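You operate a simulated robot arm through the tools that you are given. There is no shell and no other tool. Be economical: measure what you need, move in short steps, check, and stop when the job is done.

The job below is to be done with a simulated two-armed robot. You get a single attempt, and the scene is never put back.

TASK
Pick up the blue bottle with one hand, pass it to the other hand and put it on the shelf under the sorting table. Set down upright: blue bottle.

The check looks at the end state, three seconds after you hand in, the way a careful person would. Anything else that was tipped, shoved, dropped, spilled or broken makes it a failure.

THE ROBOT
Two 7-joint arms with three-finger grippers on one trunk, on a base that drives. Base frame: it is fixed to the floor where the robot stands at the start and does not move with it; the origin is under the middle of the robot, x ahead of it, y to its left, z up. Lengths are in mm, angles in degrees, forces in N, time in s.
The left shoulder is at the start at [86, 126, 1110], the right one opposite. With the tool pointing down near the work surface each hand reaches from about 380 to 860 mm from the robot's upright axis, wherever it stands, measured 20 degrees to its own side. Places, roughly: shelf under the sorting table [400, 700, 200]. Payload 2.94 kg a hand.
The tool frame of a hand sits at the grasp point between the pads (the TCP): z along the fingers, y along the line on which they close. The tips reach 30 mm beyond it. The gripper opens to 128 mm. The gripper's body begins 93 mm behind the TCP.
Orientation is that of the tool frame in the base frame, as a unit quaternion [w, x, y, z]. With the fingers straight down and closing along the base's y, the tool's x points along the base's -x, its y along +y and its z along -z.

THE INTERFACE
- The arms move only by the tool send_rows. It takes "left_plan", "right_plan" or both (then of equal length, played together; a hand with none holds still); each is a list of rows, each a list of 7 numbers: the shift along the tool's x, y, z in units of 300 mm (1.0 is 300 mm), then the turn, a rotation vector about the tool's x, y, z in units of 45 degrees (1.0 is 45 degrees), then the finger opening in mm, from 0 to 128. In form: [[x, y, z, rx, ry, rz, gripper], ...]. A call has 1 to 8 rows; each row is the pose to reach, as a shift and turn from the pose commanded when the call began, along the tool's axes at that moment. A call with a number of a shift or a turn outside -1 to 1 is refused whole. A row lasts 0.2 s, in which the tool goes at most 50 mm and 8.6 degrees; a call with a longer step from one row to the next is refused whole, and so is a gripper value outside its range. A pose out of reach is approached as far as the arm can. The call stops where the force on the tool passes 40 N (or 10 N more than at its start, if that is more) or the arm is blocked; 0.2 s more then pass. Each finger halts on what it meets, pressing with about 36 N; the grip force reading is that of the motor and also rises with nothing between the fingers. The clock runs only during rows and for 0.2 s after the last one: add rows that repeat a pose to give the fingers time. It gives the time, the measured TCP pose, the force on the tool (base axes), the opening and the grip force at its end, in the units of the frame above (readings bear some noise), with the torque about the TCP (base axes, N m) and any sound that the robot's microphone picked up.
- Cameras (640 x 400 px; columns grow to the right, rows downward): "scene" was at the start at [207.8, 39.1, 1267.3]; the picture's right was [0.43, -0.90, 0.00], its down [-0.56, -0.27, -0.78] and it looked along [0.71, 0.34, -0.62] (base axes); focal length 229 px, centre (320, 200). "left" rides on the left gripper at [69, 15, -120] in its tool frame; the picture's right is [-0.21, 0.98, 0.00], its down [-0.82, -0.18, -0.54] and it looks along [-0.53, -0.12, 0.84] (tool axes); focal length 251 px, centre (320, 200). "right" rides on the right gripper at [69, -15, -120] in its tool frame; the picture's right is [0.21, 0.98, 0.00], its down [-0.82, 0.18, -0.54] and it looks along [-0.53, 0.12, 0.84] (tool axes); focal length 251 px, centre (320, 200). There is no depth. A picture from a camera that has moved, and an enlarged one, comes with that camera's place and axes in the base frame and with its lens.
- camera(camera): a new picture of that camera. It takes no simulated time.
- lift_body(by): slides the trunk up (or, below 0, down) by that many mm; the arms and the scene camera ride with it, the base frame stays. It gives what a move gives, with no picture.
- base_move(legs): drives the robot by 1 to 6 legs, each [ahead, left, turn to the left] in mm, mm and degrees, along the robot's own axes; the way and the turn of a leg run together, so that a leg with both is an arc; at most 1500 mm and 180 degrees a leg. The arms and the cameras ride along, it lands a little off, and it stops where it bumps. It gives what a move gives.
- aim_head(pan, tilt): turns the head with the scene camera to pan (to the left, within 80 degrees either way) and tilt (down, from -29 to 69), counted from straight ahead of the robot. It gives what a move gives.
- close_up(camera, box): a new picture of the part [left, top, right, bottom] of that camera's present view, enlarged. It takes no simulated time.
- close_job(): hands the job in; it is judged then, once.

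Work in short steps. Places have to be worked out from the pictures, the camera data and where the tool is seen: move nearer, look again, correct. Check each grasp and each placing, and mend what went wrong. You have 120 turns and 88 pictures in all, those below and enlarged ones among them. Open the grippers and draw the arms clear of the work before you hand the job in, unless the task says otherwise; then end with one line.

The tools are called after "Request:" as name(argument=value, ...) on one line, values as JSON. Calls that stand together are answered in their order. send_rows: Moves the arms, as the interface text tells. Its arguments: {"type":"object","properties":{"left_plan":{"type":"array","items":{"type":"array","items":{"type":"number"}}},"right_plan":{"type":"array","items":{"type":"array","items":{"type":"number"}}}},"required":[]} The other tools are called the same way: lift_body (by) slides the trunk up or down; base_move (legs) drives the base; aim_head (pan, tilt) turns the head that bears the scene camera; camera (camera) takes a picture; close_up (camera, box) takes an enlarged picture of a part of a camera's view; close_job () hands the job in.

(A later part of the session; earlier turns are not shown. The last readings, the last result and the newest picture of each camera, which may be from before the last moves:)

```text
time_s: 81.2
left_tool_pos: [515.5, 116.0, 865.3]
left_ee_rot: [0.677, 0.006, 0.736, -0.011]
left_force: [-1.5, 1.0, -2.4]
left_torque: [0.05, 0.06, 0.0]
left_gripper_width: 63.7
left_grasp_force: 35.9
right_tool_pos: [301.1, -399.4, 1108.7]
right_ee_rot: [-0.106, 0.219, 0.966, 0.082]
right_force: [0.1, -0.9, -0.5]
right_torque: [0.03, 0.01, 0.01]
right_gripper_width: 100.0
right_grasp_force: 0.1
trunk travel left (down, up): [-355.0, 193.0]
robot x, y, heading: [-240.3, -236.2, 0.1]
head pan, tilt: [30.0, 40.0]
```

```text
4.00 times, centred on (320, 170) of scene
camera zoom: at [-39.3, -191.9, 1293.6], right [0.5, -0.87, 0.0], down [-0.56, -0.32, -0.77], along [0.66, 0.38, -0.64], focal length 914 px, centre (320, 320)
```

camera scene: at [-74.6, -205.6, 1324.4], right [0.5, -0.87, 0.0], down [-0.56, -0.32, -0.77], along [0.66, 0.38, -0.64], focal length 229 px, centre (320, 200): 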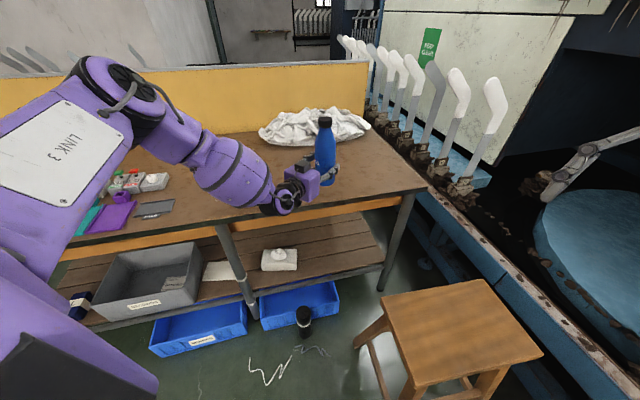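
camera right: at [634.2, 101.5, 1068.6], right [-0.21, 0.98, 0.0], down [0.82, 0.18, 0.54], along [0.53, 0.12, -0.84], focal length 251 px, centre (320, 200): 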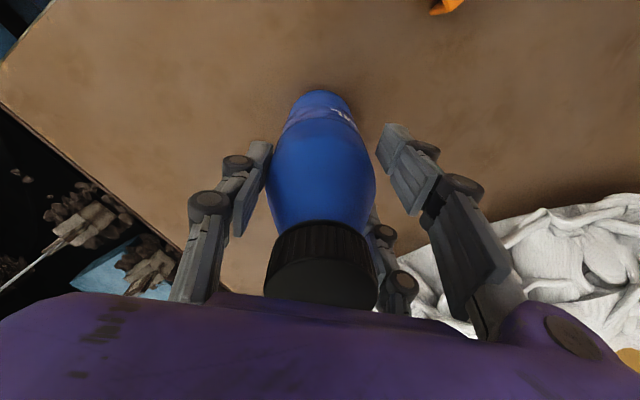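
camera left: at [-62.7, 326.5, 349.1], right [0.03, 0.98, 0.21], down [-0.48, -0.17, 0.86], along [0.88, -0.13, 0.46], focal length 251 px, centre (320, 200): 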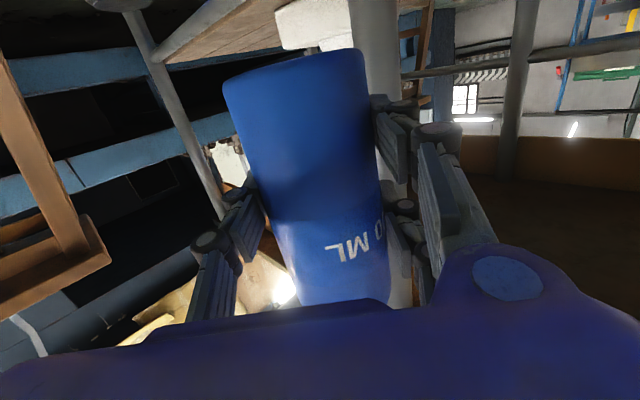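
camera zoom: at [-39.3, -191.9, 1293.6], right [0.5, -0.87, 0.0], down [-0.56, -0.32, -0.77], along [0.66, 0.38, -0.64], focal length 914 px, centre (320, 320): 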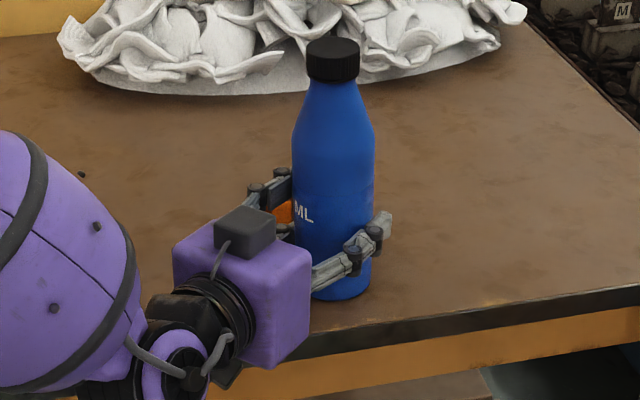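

Good margin from the edge now. I set it down the last ~1.5 mm and release with a small opening (the orange block is near the left finger), then back straight out.

Request:
lift_body(by=-1.7)

Request:
send_rows(left_plan=[[0, 0, 0, 0, 0, 0, 70], [0, 0, 0, 0, 0, 0, 74], [0, 0, 0, 0, 0, 0, 74]])

Request:
close_up(camera="scene", box=[270, 120, 370, 220])

```text
time_s: 81.8
left_tool_pos: [516.5, 115.5, 865.1]
left_ee_rot: [0.677, 0.006, 0.735, -0.011]
left_force: [0.1, 0.5, 1.1]
left_torque: [0.15, 0.13, 0.0]
left_gripper_width: 63.5
left_grasp_force: 35.9
right_tool_pos: [300.4, -401.0, 1105.9]
right_ee_rot: [-0.105, 0.218, 0.967, 0.082]
right_force: [0.0, 0.2, -0.5]
right_torque: [-0.03, 0.03, 0.0]
right_gripper_width: 99.7
right_grasp_force: 0.1
trunk travel left (down, up): [-353.0, 194.0]
robot x, y, heading: [-237.1, -238.5, -0.2]
head pan, tilt: [30.0, 40.0]
```

```text
time_s: 82.6
left_tool_pos: [515.4, 115.9, 862.2]
left_ee_rot: [0.677, 0.006, 0.736, -0.01]
left_force: [-0.4, -0.2, 0.1]
left_torque: [0.01, -0.01, 0.02]
left_gripper_width: 74.0
left_grasp_force: 0.1
right_tool_pos: [300.0, -400.5, 1106.3]
right_ee_rot: [-0.106, 0.218, 0.967, 0.082]
right_force: [-0.7, -0.5, -0.3]
right_torque: [-0.03, -0.01, 0.0]
right_gripper_width: 99.8
right_grasp_force: 0.1
trunk travel left (down, up): [-353.0, 194.0]
robot x, y, heading: [-237.6, -233.5, -0.1]
head pan, tilt: [30.0, 40.0]
```

```text
4.00 times, centred on (320, 170) of scene
camera zoom: at [-39.6, -192.4, 1292.1], right [0.5, -0.87, 0.0], down [-0.56, -0.32, -0.77], along [0.66, 0.38, -0.64], focal length 914 px, centre (320, 320)
```

zoom: 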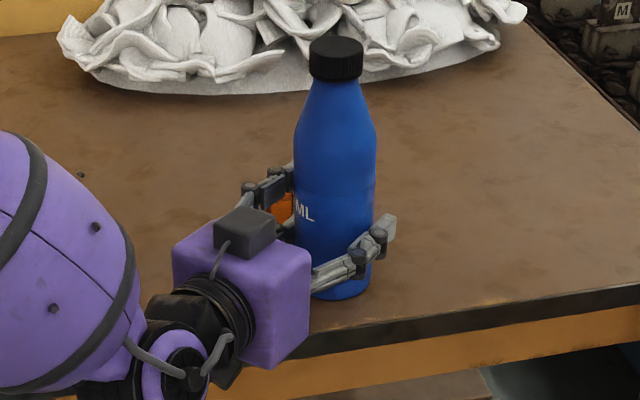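

The bottle stands upright on its own. I back the base straight out 150 mm.

Request:
base_move(legs=[[-150, 0, 0]])

Request:
camera(camera="scene")

```text
time_s: 83.9
left_tool_pos: [369.1, 116.4, 863.1]
left_ee_rot: [0.677, 0.006, 0.736, -0.011]
left_force: [0.0, -0.4, 0.0]
left_torque: [0.02, 0.03, 0.02]
left_gripper_width: 74.0
left_grasp_force: 0.1
right_tool_pos: [154.0, -399.7, 1106.5]
right_ee_rot: [-0.106, 0.219, 0.967, 0.081]
right_force: [0.2, 0.4, 0.8]
right_torque: [0.0, -0.04, -0.02]
right_gripper_width: 100.2
right_grasp_force: 0.1
trunk travel left (down, up): [-353.0, 194.0]
robot x, y, heading: [-382.1, -231.1, 0.1]
head pan, tilt: [30.0, 40.0]
```

```text
29 pictures are left
camera scene: at [-186.2, -191.9, 1292.2], right [0.5, -0.87, 0.0], down [-0.56, -0.32, -0.77], along [0.66, 0.38, -0.64], focal length 229 px, centre (320, 200)
```

scene: 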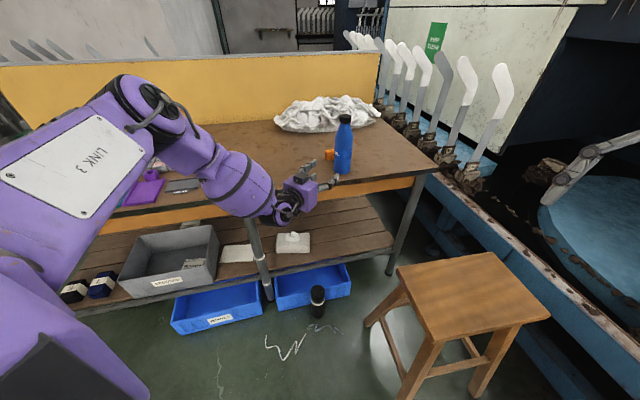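

The bottle is standing safely at (515,116). I raise the left hand and pitch it to 42° down for the new grasp, at pre-grasp (422,118,976).

Request:
send_rows(left_plan=[[-0.1, 0, 0, 0, 0.15, 0, 96], [-0.2, 0, 0.02, 0, 0.3, 0, 96], [-0.3, 0, 0.05, 0, 0.47, 0, 96], [-0.37, 0, 0.09, 0, 0.64, 0, 96], [-0.39, 0.005, 0.13, 0, 0.8, 0, 96], [-0.39, 0.005, 0.145, 0, 0.827, 0, 96], [-0.39, 0.005, 0.145, 0, 0.827, 0, 96]])

Request:
camera(camera="left")

```text
time_s: 85.5
left_tool_pos: [420.1, 120.0, 978.2]
left_ee_rot: [0.418, 0.006, 0.908, -0.001]
left_force: [0.1, -0.1, -0.4]
left_torque: [0.03, -0.03, 0.02]
left_gripper_width: 95.8
left_grasp_force: 0.0
left hand out of reach, approached as far as the arm can: row 5, 6, 7
right_tool_pos: [154.9, -399.7, 1106.5]
right_ee_rot: [-0.106, 0.218, 0.967, 0.082]
right_force: [0.0, -0.4, -0.5]
right_torque: [0.04, -0.01, 0.02]
right_gripper_width: 99.9
right_grasp_force: 0.0
trunk travel left (down, up): [-353.0, 194.0]
robot x, y, heading: [-385.0, -236.4, 0.1]
head pan, tilt: [30.0, 40.0]
```

```text
28 pictures are left
camera left: at [283.3, 137.2, 1003.3], right [0.15, 0.97, 0.17], down [0.12, -0.18, 0.98], along [0.98, -0.13, -0.15], focal length 251 px, centre (320, 200)
```

left: 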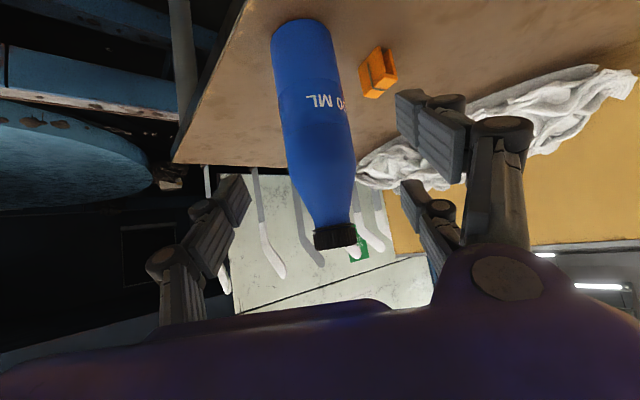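

Aligned with the bottle (pitch 40.5°). I advance 128 mm along the tool axis.

Request:
send_rows(left_plan=[[0, -0.011, 0.12, 0, 0, 0, 96], [0.005, -0.011, 0.24, 0, 0, 0, 96], [0.011, -0.011, 0.34, 0, 0, 0, 96], [0.011, -0.011, 0.41, 0, 0, 0, 96], [0.011, -0.011, 0.428, 0, 0, 0, 96]])

Request:
camera(camera="left")

Request:
close_up(camera="scene", box=[260, 90, 400, 220])

```text
time_s: 86.7
left_tool_pos: [468.8, 120.7, 906.9]
left_ee_rot: [0.406, 0.009, 0.914, -0.008]
left_force: [0.3, 0.2, -0.4]
left_torque: [0.0, 0.01, 0.0]
left_gripper_width: 95.9
left_grasp_force: 0.2
left hand out of reach, approached as far as the arm can: row 3, 4, 5
right_tool_pos: [153.2, -399.4, 1107.5]
right_ee_rot: [-0.106, 0.219, 0.967, 0.081]
right_force: [0.3, -0.1, 0.5]
right_torque: [-0.02, 0.0, 0.01]
right_gripper_width: 100.2
right_grasp_force: 0.1
trunk travel left (down, up): [-353.0, 194.0]
robot x, y, heading: [-380.8, -235.9, -0.1]
head pan, tilt: [30.0, 40.0]
```

```text
27 pictures are left
camera left: at [333.9, 139.0, 935.2], right [0.17, 0.97, 0.15], down [0.14, -0.18, 0.97], along [0.98, -0.14, -0.17], focal length 251 px, centre (320, 200)
```

left: 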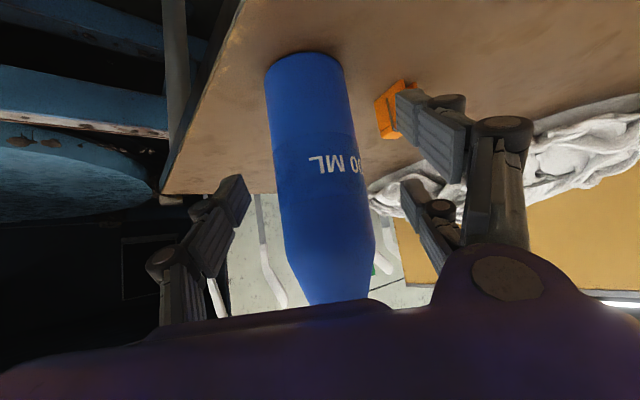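

```text
3.08 times, centred on (330, 155) of scene
camera zoom: at [-185.9, -191.9, 1292.1], right [0.5, -0.87, 0.0], down [-0.56, -0.32, -0.77], along [0.66, 0.38, -0.64], focal length 703 px, centre (289, 338)
```

zoom: 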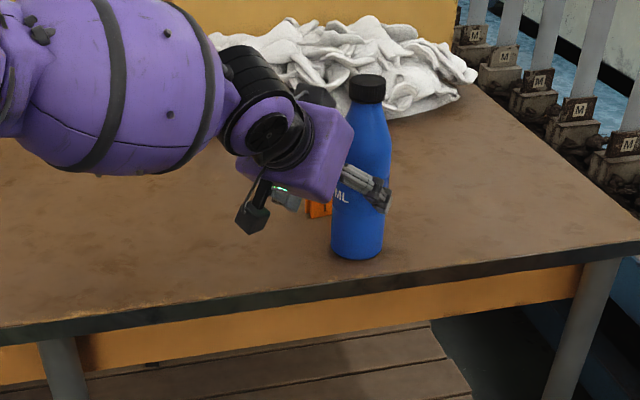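

The arm stopped at a limit 47 mm short. I cover the remaining distance with the base (47 ahead, 4 right) and the trunk (-13).

Request:
base_move(legs=[[46, -4, 0]])

Request:
lift_body(by=-13)

Request:
camera(camera="left")

Request:
close_up(camera="scene", box=[260, 90, 400, 220])

```text
time_s: 87.6
left_tool_pos: [516.6, 116.1, 906.8]
left_ee_rot: [0.406, 0.01, 0.914, -0.009]
left_force: [0.5, 0.6, 0.4]
left_torque: [0.0, -0.03, 0.02]
left_gripper_width: 96.0
left_grasp_force: 0.0
right_tool_pos: [199.1, -403.7, 1105.7]
right_ee_rot: [-0.106, 0.219, 0.967, 0.082]
right_force: [0.2, 0.1, -0.3]
right_torque: [0.01, 0.04, -0.02]
right_gripper_width: 100.0
right_grasp_force: 0.1
trunk travel left (down, up): [-353.0, 194.0]
robot x, y, heading: [-336.8, -241.8, -0.1]
head pan, tilt: [30.0, 40.0]
```

```text
time_s: 88.2
left_tool_pos: [516.2, 115.4, 893.0]
left_ee_rot: [0.407, 0.01, 0.913, -0.009]
left_force: [-1.4, 0.1, 1.0]
left_torque: [0.04, 0.0, 0.01]
left_gripper_width: 95.8
left_grasp_force: 0.1
right_tool_pos: [199.4, -403.5, 1094.7]
right_ee_rot: [-0.106, 0.219, 0.966, 0.082]
right_force: [0.4, -0.9, -0.1]
right_torque: [-0.02, 0.03, -0.01]
right_gripper_width: 100.0
right_grasp_force: 0.1
trunk travel left (down, up): [-340.0, 207.0]
robot x, y, heading: [-338.9, -240.7, 0.0]
head pan, tilt: [30.0, 40.0]
```

```text
25 pictures are left
camera left: at [379.8, 133.9, 922.0], right [0.17, 0.97, 0.15], down [0.14, -0.18, 0.97], along [0.98, -0.14, -0.17], focal length 251 px, centre (320, 200)
```

left: 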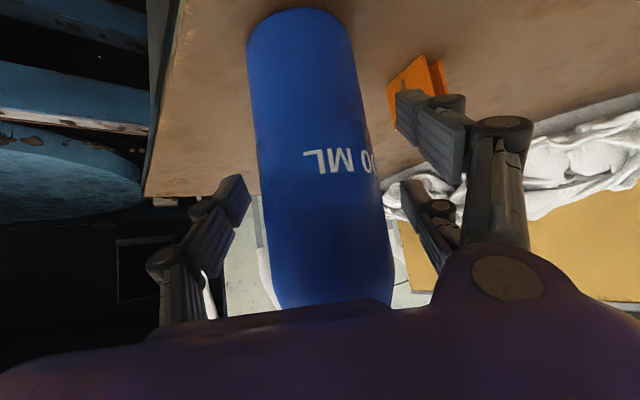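

```text
3.08 times, centred on (330, 155) of scene
camera zoom: at [-137.1, -196.3, 1279.3], right [0.5, -0.87, 0.0], down [-0.56, -0.32, -0.77], along [0.66, 0.38, -0.64], focal length 703 px, centre (289, 338)
```

zoom: 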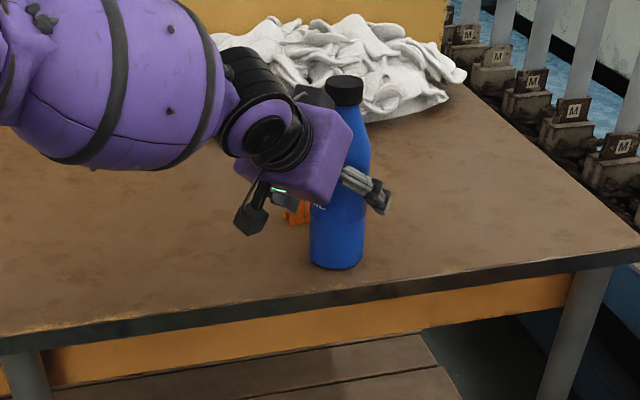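

Bottle is between the fingers. I close.

Request:
send_rows(left_plan=[[0, 0, 0, 0, 0, 0, 80], [0, 0, 0, 0, 0, 0, 68], [0, 0, 0, 0, 0, 0, 56], [0, 0, 0, 0, 0, 0, 40], [0, 0, 0, 0, 0, 0, 40]])

Request:
lift_body(by=8)

Request:
camera(camera="left")

Request:
close_up(camera="scene", box=[260, 90, 400, 220])

```text
time_s: 89.4
left_tool_pos: [515.9, 115.8, 893.8]
left_ee_rot: [0.407, 0.009, 0.913, -0.008]
left_force: [1.4, -0.5, 0.1]
left_torque: [0.1, -0.05, 0.0]
left_gripper_width: 64.2
left_grasp_force: 36.5
right_tool_pos: [198.8, -403.4, 1092.3]
right_ee_rot: [-0.106, 0.219, 0.967, 0.081]
right_force: [-0.5, -1.5, 0.5]
right_torque: [0.0, -0.02, 0.02]
right_gripper_width: 99.9
right_grasp_force: 0.1
trunk travel left (down, up): [-340.0, 207.0]
robot x, y, heading: [-338.1, -241.4, -0.0]
head pan, tilt: [30.0, 40.0]
```

```text
time_s: 90.0
left_tool_pos: [515.4, 115.6, 900.8]
left_ee_rot: [0.407, 0.009, 0.913, -0.008]
left_force: [0.3, -0.2, -4.6]
left_torque: [-0.01, 0.03, 0.01]
left_gripper_width: 64.1
left_grasp_force: 35.6
right_tool_pos: [200.8, -402.9, 1101.2]
right_ee_rot: [-0.106, 0.218, 0.967, 0.081]
right_force: [1.1, -0.2, -0.5]
right_torque: [0.03, 0.0, 0.03]
right_gripper_width: 99.9
right_grasp_force: 0.0
trunk travel left (down, up): [-348.0, 199.0]
robot x, y, heading: [-337.1, -239.7, -0.2]
head pan, tilt: [30.0, 40.0]
```

```text
23 pictures are left
camera left: at [379.7, 134.3, 929.3], right [0.17, 0.97, 0.15], down [0.14, -0.18, 0.97], along [0.98, -0.14, -0.17], focal length 251 px, centre (320, 200)
```

left: 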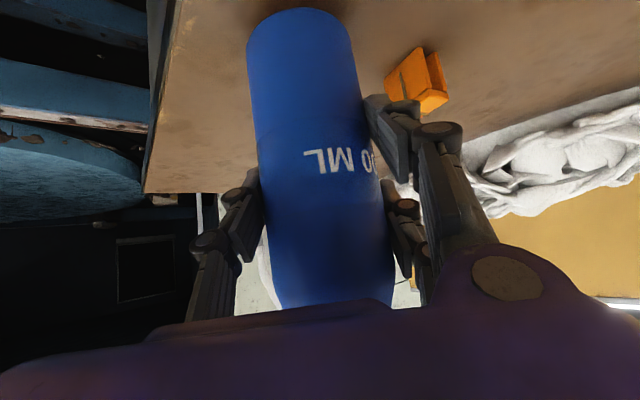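

```text
3.08 times, centred on (330, 155) of scene
camera zoom: at [-138.8, -196.0, 1287.1], right [0.5, -0.87, 0.0], down [-0.56, -0.32, -0.77], along [0.66, 0.38, -0.64], focal length 703 px, centre (289, 338)
```

zoom: 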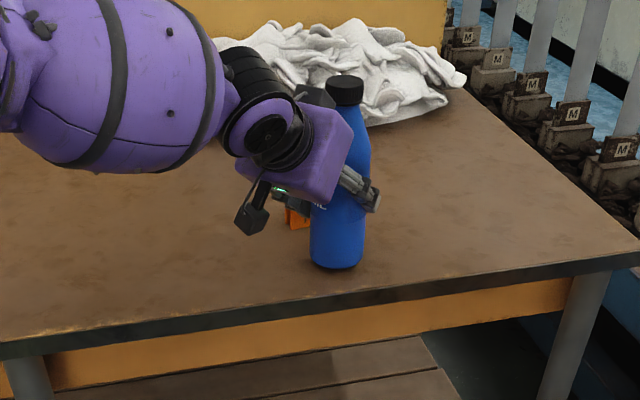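

Secure again, with bottle bottom 79 mm below the TCP. I raise 30 mm, back away from the table, then lower the trunk.

Request:
lift_body(by=30)

Request:
base_move(legs=[[-350, 0, 0]])

Request:
lift_body(by=-378)

```text
time_s: 90.8
left_tool_pos: [515.5, 114.6, 945.9]
left_ee_rot: [0.416, 0.009, 0.909, -0.008]
left_force: [0.9, -0.1, -4.9]
left_torque: [-0.04, 0.03, -0.03]
left_gripper_width: 64.1
left_grasp_force: 35.9
right_tool_pos: [200.8, -404.3, 1131.0]
right_ee_rot: [-0.106, 0.219, 0.966, 0.083]
right_force: [-0.3, 0.1, -0.5]
right_torque: [0.01, 0.02, -0.02]
right_gripper_width: 100.0
right_grasp_force: 0.0
trunk travel left (down, up): [-378.0, 169.0]
robot x, y, heading: [-338.5, -240.0, -0.1]
head pan, tilt: [30.0, 40.0]
```

```text
time_s: 93.0
left_tool_pos: [166.9, 120.0, 946.5]
left_ee_rot: [0.417, 0.007, 0.909, -0.007]
left_force: [-0.3, -0.4, -5.0]
left_torque: [0.0, 0.04, 0.02]
left_gripper_width: 64.0
left_grasp_force: 36.1
right_tool_pos: [-146.5, -402.0, 1129.9]
right_ee_rot: [-0.106, 0.217, 0.967, 0.082]
right_force: [0.2, 0.4, -0.1]
right_torque: [0.01, 0.0, 0.03]
right_gripper_width: 100.4
right_grasp_force: 0.0
trunk travel left (down, up): [-378.0, 169.0]
robot x, y, heading: [-684.4, -236.4, 0.2]
head pan, tilt: [30.0, 40.0]
```

```text
time_s: 96.7
left_tool_pos: [168.1, 119.5, 568.0]
left_ee_rot: [0.416, 0.008, 0.909, -0.007]
left_force: [-0.8, 0.8, -4.9]
left_torque: [-0.01, 0.05, 0.01]
left_gripper_width: 64.2
left_grasp_force: 36.0
right_tool_pos: [-144.8, -399.7, 753.2]
right_ee_rot: [-0.106, 0.216, 0.967, 0.082]
right_force: [-0.2, -0.5, 0.3]
right_torque: [0.02, 0.01, 0.03]
right_gripper_width: 99.8
right_grasp_force: 0.1
trunk travel left (down, up): [0.0, 547.0]
robot x, y, heading: [-685.0, -239.2, 0.4]
head pan, tilt: [30.0, 40.0]
```

Now I lower the arm itself, drawing it in 120 mm and down 230 mm, in clear space.

Request:
send_rows(left_plan=[[0.12, 0, 0.028, 0, 0.027, 0, 40], [0.25, 0, 0.06, 0, 0.027, 0, 40], [0.39, 0, 0.092, 0, 0.027, 0, 40], [0.53, 0, 0.125, 0, 0.027, 0, 40], [0.66, 0, 0.156, 0, 0.027, 0, 40], [0.78, 0, 0.184, 0, 0.027, 0, 40], [0.842, 0, 0.199, 0, 0.027, 0, 40], [0.842, 0, 0.199, 0, 0.027, 0, 40]])

Request:
aim_head(pan=30, tilt=35)

Request:
camera(camera="scene")

```text
time_s: 98.5
left_tool_pos: [46.6, 121.1, 338.3]
left_ee_rot: [0.408, 0.008, 0.913, -0.008]
left_force: [0.0, -0.5, -4.6]
left_torque: [0.02, 0.07, -0.02]
left_gripper_width: 64.1
left_grasp_force: 36.0
right_tool_pos: [-146.8, -400.6, 752.8]
right_ee_rot: [-0.106, 0.216, 0.967, 0.082]
right_force: [0.5, 0.0, -0.3]
right_torque: [0.01, -0.05, -0.05]
right_gripper_width: 99.9
right_grasp_force: 0.1
trunk travel left (down, up): [0.0, 547.0]
robot x, y, heading: [-684.0, -239.7, 0.2]
head pan, tilt: [30.0, 40.0]
```

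```text
time_s: 99.1
left_tool_pos: [48.6, 120.8, 338.0]
left_ee_rot: [0.406, 0.008, 0.914, -0.008]
left_force: [0.1, 0.1, -4.4]
left_torque: [0.02, 0.01, 0.02]
left_gripper_width: 64.1
left_grasp_force: 35.9
right_tool_pos: [-145.4, -401.5, 752.7]
right_ee_rot: [-0.106, 0.216, 0.967, 0.081]
right_force: [0.2, 0.5, 0.4]
right_torque: [-0.04, 0.0, 0.01]
right_gripper_width: 99.8
right_grasp_force: 0.2
trunk travel left (down, up): [0.0, 547.0]
robot x, y, heading: [-683.7, -241.5, 0.4]
head pan, tilt: [30.0, 35.0]
```

```text
21 pictures are left
camera scene: at [-376.1, -193.4, 938.3], right [0.5, -0.86, 0.0], down [-0.5, -0.29, -0.82], along [0.71, 0.41, -0.57], focal length 229 px, centre (320, 200)
```

scene: 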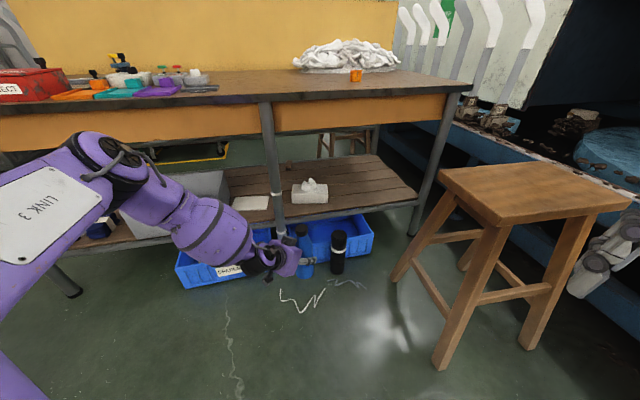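

Triangulation with this view gives shelf z≈233, front edge n≈440, and a stool about 600 high with its nearest foot near (108,-397). I lower the arm 35 mm more, then raise the trunk 70 so the trunk can do the final lowering, which also lifts the right hand well over the stool.

Request:
send_rows(left_plan=[[0.044, 0, 0.038, 0, 0, 0, 40], [0.088, 0, 0.076, 0, 0, 0, 40], [0.088, 0, 0.076, 0, 0, 0, 40]])

Request:
lift_body(by=75)

Request:
base_move(legs=[[0, 40, 0], [250, 0, 0]])

Request:
camera(camera="scene")

```text
time_s: 99.9
left_tool_pos: [48.9, 119.6, 305.0]
left_ee_rot: [0.407, 0.008, 0.913, -0.008]
left_force: [-0.3, -0.4, -4.2]
left_torque: [-0.05, 0.02, 0.02]
left_gripper_width: 64.1
left_grasp_force: 36.2
right_tool_pos: [-146.2, -401.9, 753.2]
right_ee_rot: [-0.106, 0.216, 0.967, 0.081]
right_force: [0.0, 0.3, -0.2]
right_torque: [0.04, 0.03, -0.01]
right_gripper_width: 99.9
right_grasp_force: 0.0
trunk travel left (down, up): [0.0, 547.0]
robot x, y, heading: [-683.2, -239.4, 0.2]
head pan, tilt: [30.0, 35.0]
```

```text
time_s: 101.0
left_tool_pos: [48.4, 119.6, 378.3]
left_ee_rot: [0.405, 0.009, 0.914, -0.009]
left_force: [1.0, -0.2, -4.2]
left_torque: [0.01, 0.03, 0.03]
left_gripper_width: 64.0
left_grasp_force: 36.5
right_tool_pos: [-145.7, -401.7, 827.3]
right_ee_rot: [-0.108, 0.217, 0.967, 0.081]
right_force: [0.9, 0.1, 0.0]
right_torque: [0.03, 0.01, 0.0]
right_gripper_width: 99.9
right_grasp_force: 0.0
trunk travel left (down, up): [-75.0, 472.0]
robot x, y, heading: [-687.5, -242.1, 0.3]
head pan, tilt: [30.0, 35.0]
```

```text
time_s: 103.5
left_tool_pos: [294.9, 165.7, 379.2]
left_ee_rot: [0.407, 0.005, 0.914, -0.007]
left_force: [0.4, -0.6, -4.4]
left_torque: [-0.01, -0.02, 0.02]
left_gripper_width: 63.8
left_grasp_force: 36.1
right_tool_pos: [106.3, -357.3, 828.2]
right_ee_rot: [-0.106, 0.214, 0.968, 0.081]
right_force: [-0.3, 0.3, -0.4]
right_torque: [-0.02, 0.0, -0.03]
right_gripper_width: 100.0
right_grasp_force: 0.1
trunk travel left (down, up): [-75.0, 472.0]
robot x, y, heading: [-439.7, -196.0, 0.6]
head pan, tilt: [30.0, 35.0]
```

```text
20 pictures are left
camera scene: at [-141.7, -151.1, 999.1], right [0.51, -0.86, 0.0], down [-0.49, -0.29, -0.82], along [0.7, 0.42, -0.57], focal length 229 px, centre (320, 200)
```

scene: 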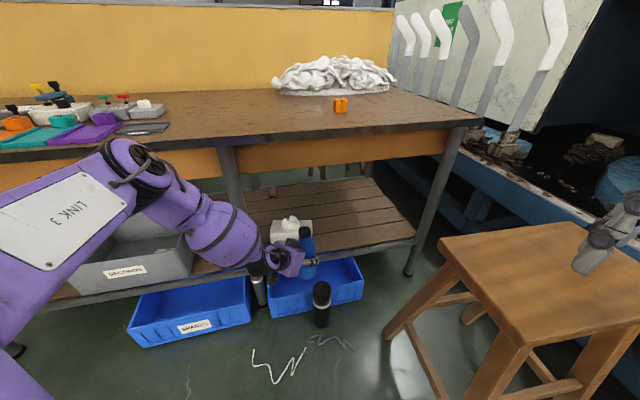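

The forearm is steep and could graze the table apron, so a more extended, flatter arm is better. I extend the left hand 75 mm forward here (still in front of the table) to test that pose.

Request:
send_rows(left_plan=[[-0.055, 0, 0.063, 0, 0, 0, 40], [-0.11, 0, 0.126, 0, 0, 0, 40], [-0.164, 0, 0.189, 0, 0, 0, 40], [-0.164, 0, 0.189, 0, 0, 0, 40]])

Request:
camera(camera="scene")

```text
time_s: 104.5
left_tool_pos: [364.7, 165.7, 383.8]
left_ee_rot: [0.407, 0.005, 0.913, -0.007]
left_force: [-0.4, -0.2, -4.6]
left_torque: [0.01, 0.01, -0.02]
left_gripper_width: 64.0
left_grasp_force: 35.7
left hand out of reach, approached as far as the arm can: row 3, 4
right_tool_pos: [105.4, -358.2, 828.5]
right_ee_rot: [-0.107, 0.214, 0.968, 0.081]
right_force: [0.4, 0.2, 0.2]
right_torque: [0.0, -0.01, 0.03]
right_gripper_width: 99.9
right_grasp_force: 0.0
trunk travel left (down, up): [-75.0, 472.0]
robot x, y, heading: [-435.1, -204.4, 0.6]
head pan, tilt: [30.0, 35.0]
```

```text
19 pictures are left
camera scene: at [-142.0, -151.1, 999.2], right [0.51, -0.86, 0.0], down [-0.49, -0.29, -0.82], along [0.71, 0.42, -0.57], focal length 229 px, centre (320, 200)
```

scene: 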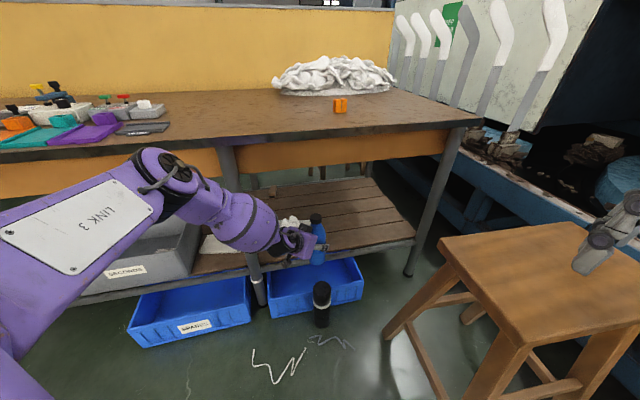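

At x'≈800 the arm is extended and the estimated apron clearance is fine. I lower the trunk 45 mm (bottle bottom ≈260) and drive in 110 mm, then check.

Request:
lift_body(by=-45)

Request:
base_move(legs=[[100, 0, 0]])

Request:
camera(camera="scene")

Request:
camera(camera="left")

```text
time_s: 105.4
left_tool_pos: [364.2, 165.2, 340.5]
left_ee_rot: [0.406, 0.005, 0.914, -0.007]
left_force: [-3.1, -6.2, 1.8]
left_torque: [-0.35, 0.18, -0.07]
left_gripper_width: 64.1
left_grasp_force: 36.0
right_tool_pos: [104.6, -357.7, 783.8]
right_ee_rot: [-0.105, 0.213, 0.968, 0.081]
right_force: [0.1, 1.0, -0.3]
right_torque: [-0.01, 0.0, 0.01]
right_gripper_width: 99.8
right_grasp_force: 0.1
trunk travel left (down, up): [-30.0, 517.0]
robot x, y, heading: [-435.8, -202.0, 0.2]
head pan, tilt: [30.0, 35.0]
```

```text
time_s: 106.5
left_tool_pos: [468.4, 167.5, 342.4]
left_ee_rot: [0.409, 0.005, 0.913, -0.005]
left_force: [4.8, 2.5, 14.3]
left_torque: [0.26, -0.3, 0.04]
left_gripper_width: 63.8
left_grasp_force: 36.4
right_tool_pos: [208.3, -357.7, 782.9]
right_ee_rot: [-0.106, 0.215, 0.968, 0.082]
right_force: [0.6, -0.1, 0.1]
right_torque: [0.01, 0.05, 0.0]
right_gripper_width: 100.0
right_grasp_force: 0.0
trunk travel left (down, up): [-30.0, 517.0]
robot x, y, heading: [-332.8, -200.0, 0.6]
head pan, tilt: [30.0, 35.0]
```

```text
18 pictures are left
camera scene: at [-28.2, -151.1, 957.7], right [0.51, -0.86, 0.0], down [-0.49, -0.29, -0.82], along [0.71, 0.42, -0.57], focal length 229 px, centre (320, 200)
```

scene: 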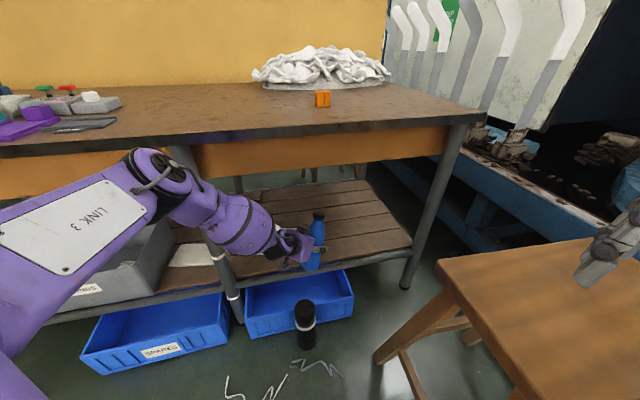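

```text
17 pictures are left
camera left: at [332.8, 183.6, 370.6], right [0.16, 0.98, 0.15], down [0.14, -0.18, 0.97], along [0.98, -0.13, -0.16], focal length 251 px, centre (320, 200)
```

left: 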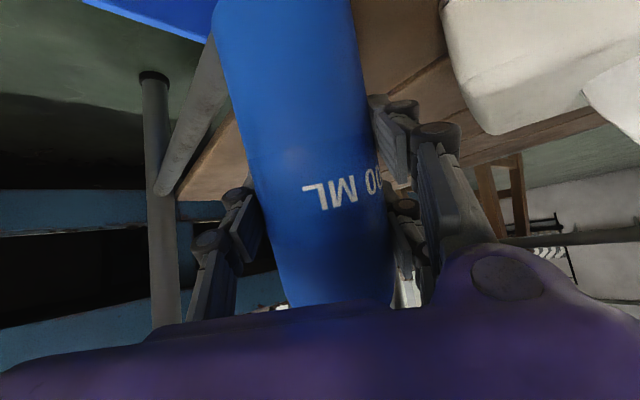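

The bottle's base touched the shelf's front rail: the shelf is higher than I judged. I raise the trunk at once and look.

Request:
lift_body(by=60)

Request:
close_up(camera="scene", box=[220, 170, 420, 300])

Request:
camera(camera="left")

```text
time_s: 107.5
left_tool_pos: [469.3, 165.9, 407.2]
left_ee_rot: [0.411, 0.005, 0.911, -0.006]
left_force: [-0.3, 0.4, -4.9]
left_torque: [0.0, -0.01, -0.01]
left_gripper_width: 63.6
left_grasp_force: 36.0
right_tool_pos: [209.3, -356.8, 842.7]
right_ee_rot: [-0.106, 0.214, 0.968, 0.081]
right_force: [0.3, -0.9, -0.6]
right_torque: [0.03, 0.05, -0.02]
right_gripper_width: 100.1
right_grasp_force: 0.2
trunk travel left (down, up): [-90.0, 457.0]
robot x, y, heading: [-332.5, -198.8, 0.4]
head pan, tilt: [30.0, 35.0]
```

```text
3.08 times, centred on (320, 235) of scene
camera zoom: at [-44.0, -150.4, 1015.2], right [0.51, -0.86, 0.0], down [-0.5, -0.29, -0.82], along [0.71, 0.42, -0.57], focal length 703 px, centre (320, 92)
```

zoom: 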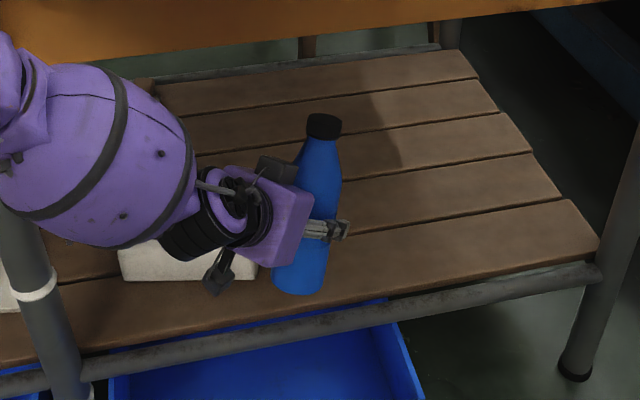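

```text
15 pictures are left
camera left: at [333.2, 184.0, 434.3], right [0.15, 0.98, 0.15], down [0.13, -0.18, 0.98], along [0.98, -0.13, -0.16], focal length 251 px, centre (320, 200)
```

left: 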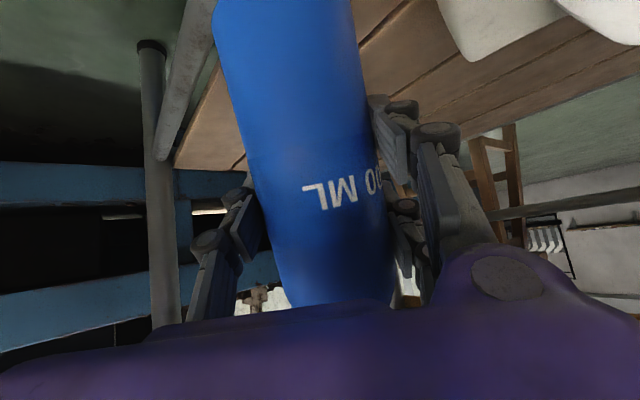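

The contact swung the bottle about 16° in the grip (base toward the hand). The contact heights put the shelf at z≈268. I rotate the hand -16° in pitch to bring the bottle upright again.

Request:
send_rows(left_plan=[[0, 0, 0, 0, -0.12, 0, 40], [0, 0, 0, 0, -0.24, 0, 40], [0, 0, 0, 0, -0.355, 0, 40], [0, 0, 0, 0, -0.355, 0, 40]])

Request:
close_up(camera="scene", box=[220, 170, 420, 300])

```text
time_s: 108.5
left_tool_pos: [456.8, 171.3, 431.3]
left_ee_rot: [0.536, 0.004, 0.844, -0.007]
left_force: [-0.9, -0.4, -5.1]
left_torque: [0.0, 0.01, -0.04]
left_gripper_width: 63.8
left_grasp_force: 36.2
left hand out of reach, approached as far as the arm can: row 1, 2, 3, 4
right_tool_pos: [207.4, -357.1, 843.7]
right_ee_rot: [-0.107, 0.213, 0.968, 0.081]
right_force: [-0.3, -0.5, 0.3]
right_torque: [0.03, 0.0, 0.01]
right_gripper_width: 99.8
right_grasp_force: 0.0
trunk travel left (down, up): [-90.0, 457.0]
robot x, y, heading: [-329.6, -197.3, 0.4]
head pan, tilt: [30.0, 35.0]
```

```text
3.08 times, centred on (320, 235) of scene
camera zoom: at [-44.7, -150.5, 1015.5], right [0.51, -0.86, 0.0], down [-0.49, -0.29, -0.82], along [0.71, 0.42, -0.57], focal length 703 px, centre (320, 92)
```

zoom: 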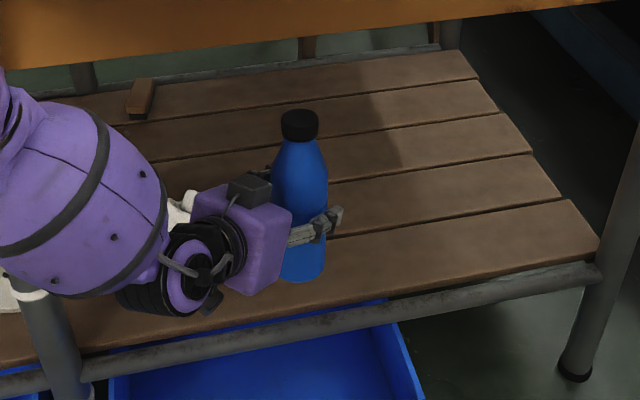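

Nearly upright now at p≈25°. I zoom in more to measure the remaining tilt.

Request:
close_up(camera="scene", box=[275, 195, 345, 270])

Request:
camera(camera="left")

```text
5.33 times, centred on (310, 232) of scene
camera zoom: at [-44.7, -150.5, 1015.5], right [0.51, -0.86, 0.0], down [-0.49, -0.29, -0.82], along [0.71, 0.42, -0.57], focal length 1219 px, centre (373, 27)
```

zoom: 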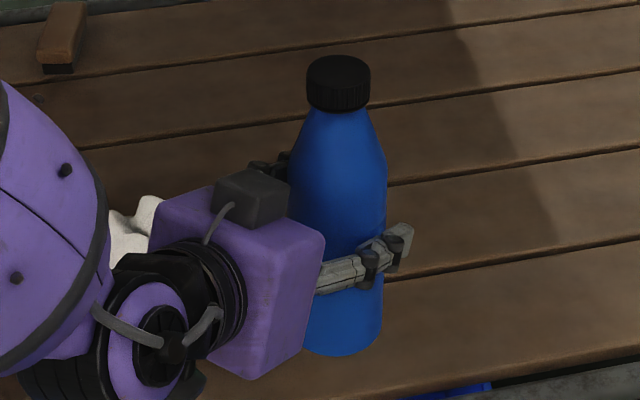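

```text
12 pictures are left
camera left: at [317.9, 188.0, 419.5], right [0.11, 0.98, 0.19], down [-0.14, -0.17, 0.98], along [0.98, -0.13, 0.12], focal length 251 px, centre (320, 200)
```

left: 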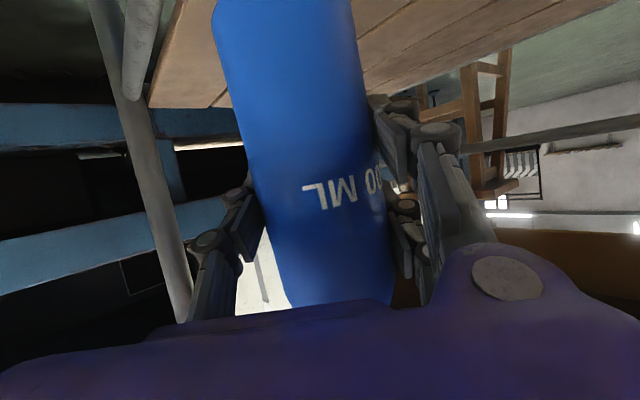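

Upright within about 1°, bottle bottom at z≈350. I drive forward 85 mm so the base is well inside the shelf, and look.

Request:
base_move(legs=[[88, 0, 0]])

Request:
close_up(camera="scene", box=[200, 160, 420, 310])

```text
time_s: 109.7
left_tool_pos: [544.8, 172.8, 428.7]
left_ee_rot: [0.534, 0.004, 0.845, -0.007]
left_force: [0.0, 0.6, -4.4]
left_torque: [0.0, -0.01, 0.02]
left_gripper_width: 63.8
left_grasp_force: 35.9
right_tool_pos: [299.0, -354.3, 843.1]
right_ee_rot: [-0.106, 0.213, 0.968, 0.081]
right_force: [0.4, 0.1, -0.3]
right_torque: [-0.02, 0.03, 0.01]
right_gripper_width: 99.7
right_grasp_force: 0.0
trunk travel left (down, up): [-90.0, 457.0]
robot x, y, heading: [-241.7, -197.5, 0.8]
head pan, tilt: [30.0, 35.0]
```

```text
2.67 times, centred on (310, 235) of scene
camera zoom: at [45.2, -149.2, 1015.3], right [0.51, -0.86, 0.0], down [-0.49, -0.29, -0.82], along [0.7, 0.42, -0.57], focal length 610 px, centre (347, 107)
```

zoom: 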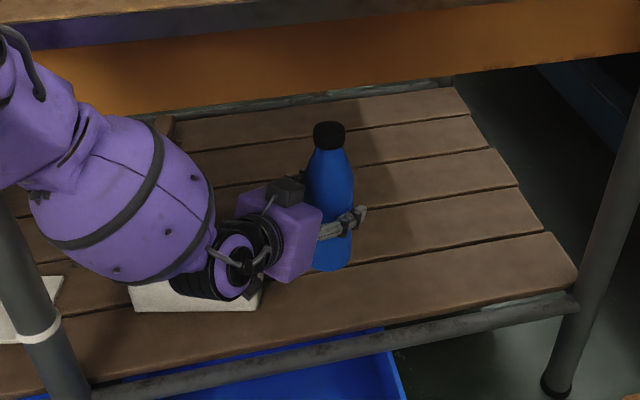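

The bottle hangs over the free boards. I shift 20 mm right for more space from the white box, then lower 65 mm with the trunk.

Request:
base_move(legs=[[12, -20, 0]])

Request:
lift_body(by=-65)

Request:
close_up(camera="scene", box=[200, 160, 420, 310])

```text
time_s: 110.5
left_tool_pos: [556.8, 155.3, 430.7]
left_ee_rot: [0.535, 0.003, 0.845, -0.005]
left_force: [-0.8, -1.1, -4.0]
left_torque: [0.01, 0.0, 0.05]
left_gripper_width: 63.9
left_grasp_force: 36.3
right_tool_pos: [309.6, -375.2, 843.0]
right_ee_rot: [-0.106, 0.212, 0.968, 0.081]
right_force: [-0.4, -0.4, 0.3]
right_torque: [0.04, 0.02, 0.01]
right_gripper_width: 100.2
right_grasp_force: 0.1
trunk travel left (down, up): [-90.0, 457.0]
robot x, y, heading: [-228.3, -217.9, 0.5]
head pan, tilt: [30.0, 35.0]
```

```text
time_s: 111.5
left_tool_pos: [556.4, 154.1, 366.2]
left_ee_rot: [0.535, 0.002, 0.845, -0.005]
left_force: [-0.8, -0.3, -4.3]
left_torque: [0.02, 0.0, 0.0]
left_gripper_width: 63.8
left_grasp_force: 35.9
right_tool_pos: [309.5, -375.2, 779.3]
right_ee_rot: [-0.105, 0.213, 0.968, 0.082]
right_force: [0.3, 0.0, 0.0]
right_torque: [0.01, 0.01, 0.04]
right_gripper_width: 99.7
right_grasp_force: 0.1
trunk travel left (down, up): [-25.0, 522.0]
robot x, y, heading: [-230.1, -218.2, 0.5]
head pan, tilt: [30.0, 35.0]
```

```text
2.67 times, centred on (310, 235) of scene
camera zoom: at [75.1, -168.4, 953.5], right [0.51, -0.86, 0.0], down [-0.49, -0.29, -0.82], along [0.71, 0.42, -0.57], focal length 610 px, centre (347, 107)
```

zoom: 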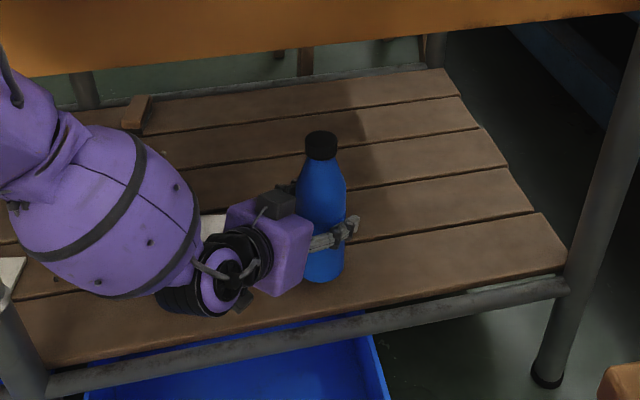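

Still hanging free at bottom z≈285. I step down in small trunk moves and watch the force.

Request:
lift_body(by=-9)

Request:
lift_body(by=-3)

Request:
lift_body(by=-2)

```text
time_s: 112.1
left_tool_pos: [556.9, 153.5, 356.9]
left_ee_rot: [0.535, 0.003, 0.845, -0.005]
left_force: [0.0, -0.4, -4.3]
left_torque: [0.04, 0.0, -0.02]
left_gripper_width: 64.0
left_grasp_force: 36.5
right_tool_pos: [309.5, -375.7, 769.6]
right_ee_rot: [-0.106, 0.213, 0.968, 0.081]
right_force: [0.1, 0.6, -0.8]
right_torque: [0.02, -0.01, 0.0]
right_gripper_width: 99.9
right_grasp_force: 0.1
trunk travel left (down, up): [-16.0, 531.0]
robot x, y, heading: [-228.3, -212.6, 0.4]
head pan, tilt: [30.0, 35.0]
```

```text
time_s: 112.7
left_tool_pos: [556.2, 153.6, 353.6]
left_ee_rot: [0.535, 0.004, 0.845, -0.006]
left_force: [0.4, 0.6, -4.0]
left_torque: [0.01, -0.02, -0.01]
left_gripper_width: 64.0
left_grasp_force: 36.1
right_tool_pos: [309.5, -374.3, 766.2]
right_ee_rot: [-0.106, 0.213, 0.968, 0.082]
right_force: [-0.1, -0.3, -0.1]
right_torque: [0.01, -0.05, 0.01]
right_gripper_width: 99.9
right_grasp_force: 0.0
trunk travel left (down, up): [-13.0, 534.0]
robot x, y, heading: [-231.1, -214.2, 0.6]
head pan, tilt: [30.0, 35.0]
```

```text
time_s: 113.2
left_tool_pos: [556.7, 154.9, 350.4]
left_ee_rot: [0.535, 0.004, 0.845, -0.006]
left_force: [0.6, 0.2, -4.8]
left_torque: [-0.04, -0.02, -0.02]
left_gripper_width: 63.8
left_grasp_force: 35.7
right_tool_pos: [310.0, -373.9, 765.2]
right_ee_rot: [-0.107, 0.214, 0.968, 0.081]
right_force: [0.2, 0.3, 0.8]
right_torque: [0.02, 0.01, 0.0]
right_gripper_width: 99.7
right_grasp_force: 0.0
trunk travel left (down, up): [-11.0, 536.0]
robot x, y, heading: [-229.5, -217.9, 0.8]
head pan, tilt: [30.0, 35.0]
```

Request:
lift_body(by=-3)

Request:
lift_body(by=-3)

Request:
lift_body(by=-3)

Request:
close_up(camera="scene", box=[275, 195, 345, 270])

```text
time_s: 113.7
left_tool_pos: [557.1, 154.1, 348.7]
left_ee_rot: [0.534, 0.003, 0.845, -0.006]
left_force: [0.8, 0.7, -4.1]
left_torque: [0.0, -0.01, -0.02]
left_gripper_width: 63.7
left_grasp_force: 36.3
right_tool_pos: [309.2, -374.7, 762.1]
right_ee_rot: [-0.106, 0.214, 0.968, 0.081]
right_force: [0.3, 0.2, 0.3]
right_torque: [0.03, -0.02, 0.03]
right_gripper_width: 100.1
right_grasp_force: 0.1
trunk travel left (down, up): [-8.0, 539.0]
robot x, y, heading: [-231.0, -222.2, 0.8]
head pan, tilt: [30.0, 35.0]
```

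```text
time_s: 114.2
left_tool_pos: [556.5, 153.7, 345.2]
left_ee_rot: [0.534, 0.003, 0.846, -0.006]
left_force: [-0.4, -0.3, -4.6]
left_torque: [0.02, 0.03, 0.02]
left_gripper_width: 63.5
left_grasp_force: 36.0
right_tool_pos: [309.0, -375.5, 758.1]
right_ee_rot: [-0.106, 0.213, 0.968, 0.081]
right_force: [0.5, -0.9, -1.2]
right_torque: [0.0, -0.02, 0.02]
right_gripper_width: 99.9
right_grasp_force: 0.0
trunk travel left (down, up): [-5.0, 542.0]
robot x, y, heading: [-231.5, -216.8, 0.7]
head pan, tilt: [30.0, 35.0]
```

```text
time_s: 114.7
left_tool_pos: [557.4, 153.7, 343.0]
left_ee_rot: [0.534, 0.003, 0.845, -0.005]
left_force: [0.9, -0.2, -4.1]
left_torque: [0.0, 0.01, 0.0]
left_gripper_width: 63.7
left_grasp_force: 36.3
right_tool_pos: [310.0, -374.0, 755.6]
right_ee_rot: [-0.107, 0.213, 0.968, 0.081]
right_force: [-0.1, -0.2, -0.4]
right_torque: [0.0, 0.02, 0.01]
right_gripper_width: 99.7
right_grasp_force: 0.2
trunk travel left (down, up): [-2.0, 545.0]
robot x, y, heading: [-231.1, -222.2, 0.4]
head pan, tilt: [30.0, 35.0]
```

```text
5.33 times, centred on (310, 232) of scene
camera zoom: at [77.8, -168.3, 939.3], right [0.51, -0.86, 0.0], down [-0.49, -0.29, -0.82], along [0.7, 0.42, -0.57], focal length 1219 px, centre (373, 27)
```

zoom: 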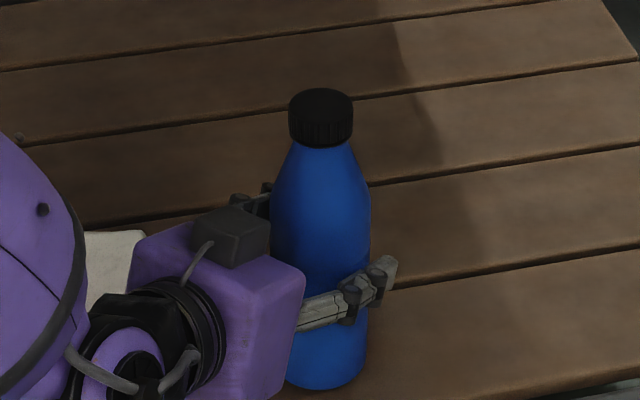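

Still no contact at z≈262 with the trunk at bottom, so the shelf is nearer the first estimate (~240). A less extended arm should be able to reach lower: I raise 40, retract the arm 85 mm, and drive forward the same amount.

Request:
lift_body(by=40)

Request:
send_rows(left_plan=[[0.04, 0, -0.085, 0, 0, 0, 40], [0.08, 0, -0.17, 0, 0, 0, 40], [0.122, 0, -0.256, 0, 0, 0, 40], [0.122, 0, -0.256, 0, 0, 0, 40]])

Request:
base_move(legs=[[85, 0, 0]])

```text
time_s: 115.6
left_tool_pos: [557.4, 153.9, 381.8]
left_ee_rot: [0.533, 0.003, 0.846, -0.005]
left_force: [0.4, -0.6, -3.5]
left_torque: [-0.01, -0.05, -0.04]
left_gripper_width: 63.9
left_grasp_force: 36.3
right_tool_pos: [310.6, -373.2, 794.6]
right_ee_rot: [-0.106, 0.213, 0.968, 0.081]
right_force: [-0.1, -0.8, 0.2]
right_torque: [0.03, 0.08, 0.02]
right_gripper_width: 100.0
right_grasp_force: 0.1
trunk travel left (down, up): [-42.0, 505.0]
robot x, y, heading: [-230.2, -216.2, 0.6]
head pan, tilt: [30.0, 35.0]
```

```text
time_s: 116.6
left_tool_pos: [470.6, 154.6, 381.7]
left_ee_rot: [0.535, 0.002, 0.845, -0.005]
left_force: [0.1, -0.2, -4.3]
left_torque: [0.02, 0.01, 0.0]
left_gripper_width: 63.6
left_grasp_force: 35.9
right_tool_pos: [310.3, -374.4, 796.0]
right_ee_rot: [-0.106, 0.213, 0.968, 0.081]
right_force: [-0.1, 0.2, 0.1]
right_torque: [-0.01, 0.03, 0.0]
right_gripper_width: 99.9
right_grasp_force: 0.0
trunk travel left (down, up): [-42.0, 505.0]
robot x, y, heading: [-229.5, -218.3, 0.5]
head pan, tilt: [30.0, 35.0]
```

```text
time_s: 117.7
left_tool_pos: [548.4, 155.9, 392.4]
left_ee_rot: [0.539, 0.004, 0.842, -0.002]
left_force: [-0.5, 0.3, -5.0]
left_torque: [-0.02, 0.02, -0.01]
left_gripper_width: 63.8
left_grasp_force: 35.9
right_tool_pos: [383.9, -378.1, 802.1]
right_ee_rot: [-0.102, 0.211, 0.968, 0.085]
right_force: [0.1, 0.6, 0.3]
right_torque: [0.01, 0.02, 0.02]
right_gripper_width: 100.0
right_grasp_force: 0.1
trunk travel left (down, up): [-42.0, 505.0]
robot x, y, heading: [-146.2, -218.0, 0.7]
head pan, tilt: [30.0, 35.0]
```

Both hands rose several mm during that drive, so the base may have ridden up on something. I look at the floor.

Request:
aim_head(pan=10, tilt=65)

Request:
camera(camera="scene")

```text
time_s: 118.6
left_tool_pos: [549.4, 156.8, 392.0]
left_ee_rot: [0.538, 0.003, 0.843, 0.0]
left_force: [0.6, 0.4, -4.9]
left_torque: [0.0, 0.0, -0.01]
left_gripper_width: 63.6
left_grasp_force: 35.7
right_tool_pos: [385.2, -378.7, 800.9]
right_ee_rot: [-0.101, 0.211, 0.968, 0.086]
right_force: [-0.8, -0.4, -0.3]
right_torque: [0.02, 0.02, -0.02]
right_gripper_width: 99.7
right_grasp_force: 0.0
trunk travel left (down, up): [-42.0, 505.0]
robot x, y, heading: [-148.0, -217.2, 0.8]
head pan, tilt: [10.0, 65.0]
```

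```text
8 pictures are left
camera scene: at [129.5, -207.8, 930.8], right [0.19, -0.98, -0.01], down [-0.88, -0.17, -0.43], along [0.43, 0.09, -0.9], focal length 229 px, centre (320, 200)
```

scene: 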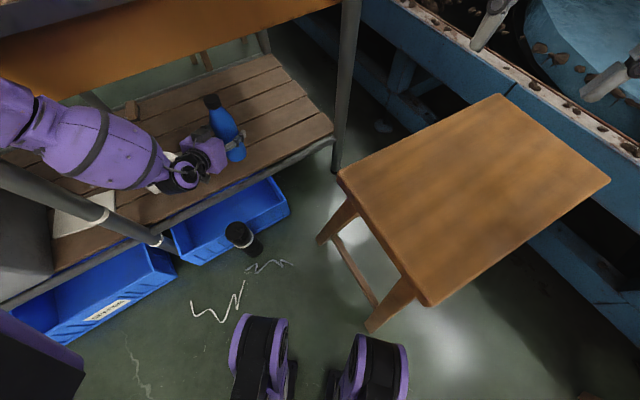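

The right front wheel reached the stool's foot (the stool has not visibly moved). I back off 50 mm right away.

Request:
base_move(legs=[[-50, 0, 0]])

Request:
close_up(camera="scene", box=[200, 90, 440, 400])

```text
time_s: 119.5
left_tool_pos: [505.4, 156.8, 381.0]
left_ee_rot: [0.533, 0.002, 0.846, -0.004]
left_force: [-0.4, 0.4, -3.0]
left_torque: [-0.02, 0.01, 0.03]
left_gripper_width: 63.7
left_grasp_force: 35.7
right_tool_pos: [346.3, -372.9, 794.7]
right_ee_rot: [-0.106, 0.211, 0.968, 0.081]
right_force: [0.9, 0.6, 0.3]
right_torque: [-0.02, -0.05, -0.01]
right_gripper_width: 99.8
right_grasp_force: 0.1
trunk travel left (down, up): [-42.0, 505.0]
robot x, y, heading: [-191.9, -216.2, 0.8]
head pan, tilt: [10.0, 65.0]
```

```text
1.29 times, centred on (320, 245) of scene
camera zoom: at [92.2, -201.4, 927.4], right [0.19, -0.98, 0.0], down [-0.89, -0.17, -0.42], along [0.42, 0.08, -0.91], focal length 295 px, centre (320, 142)
```

zoom: 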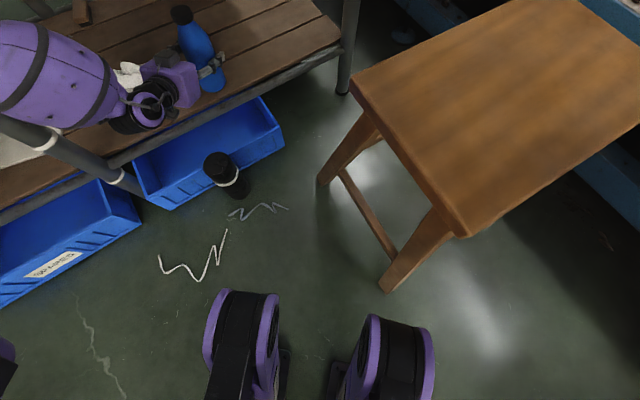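

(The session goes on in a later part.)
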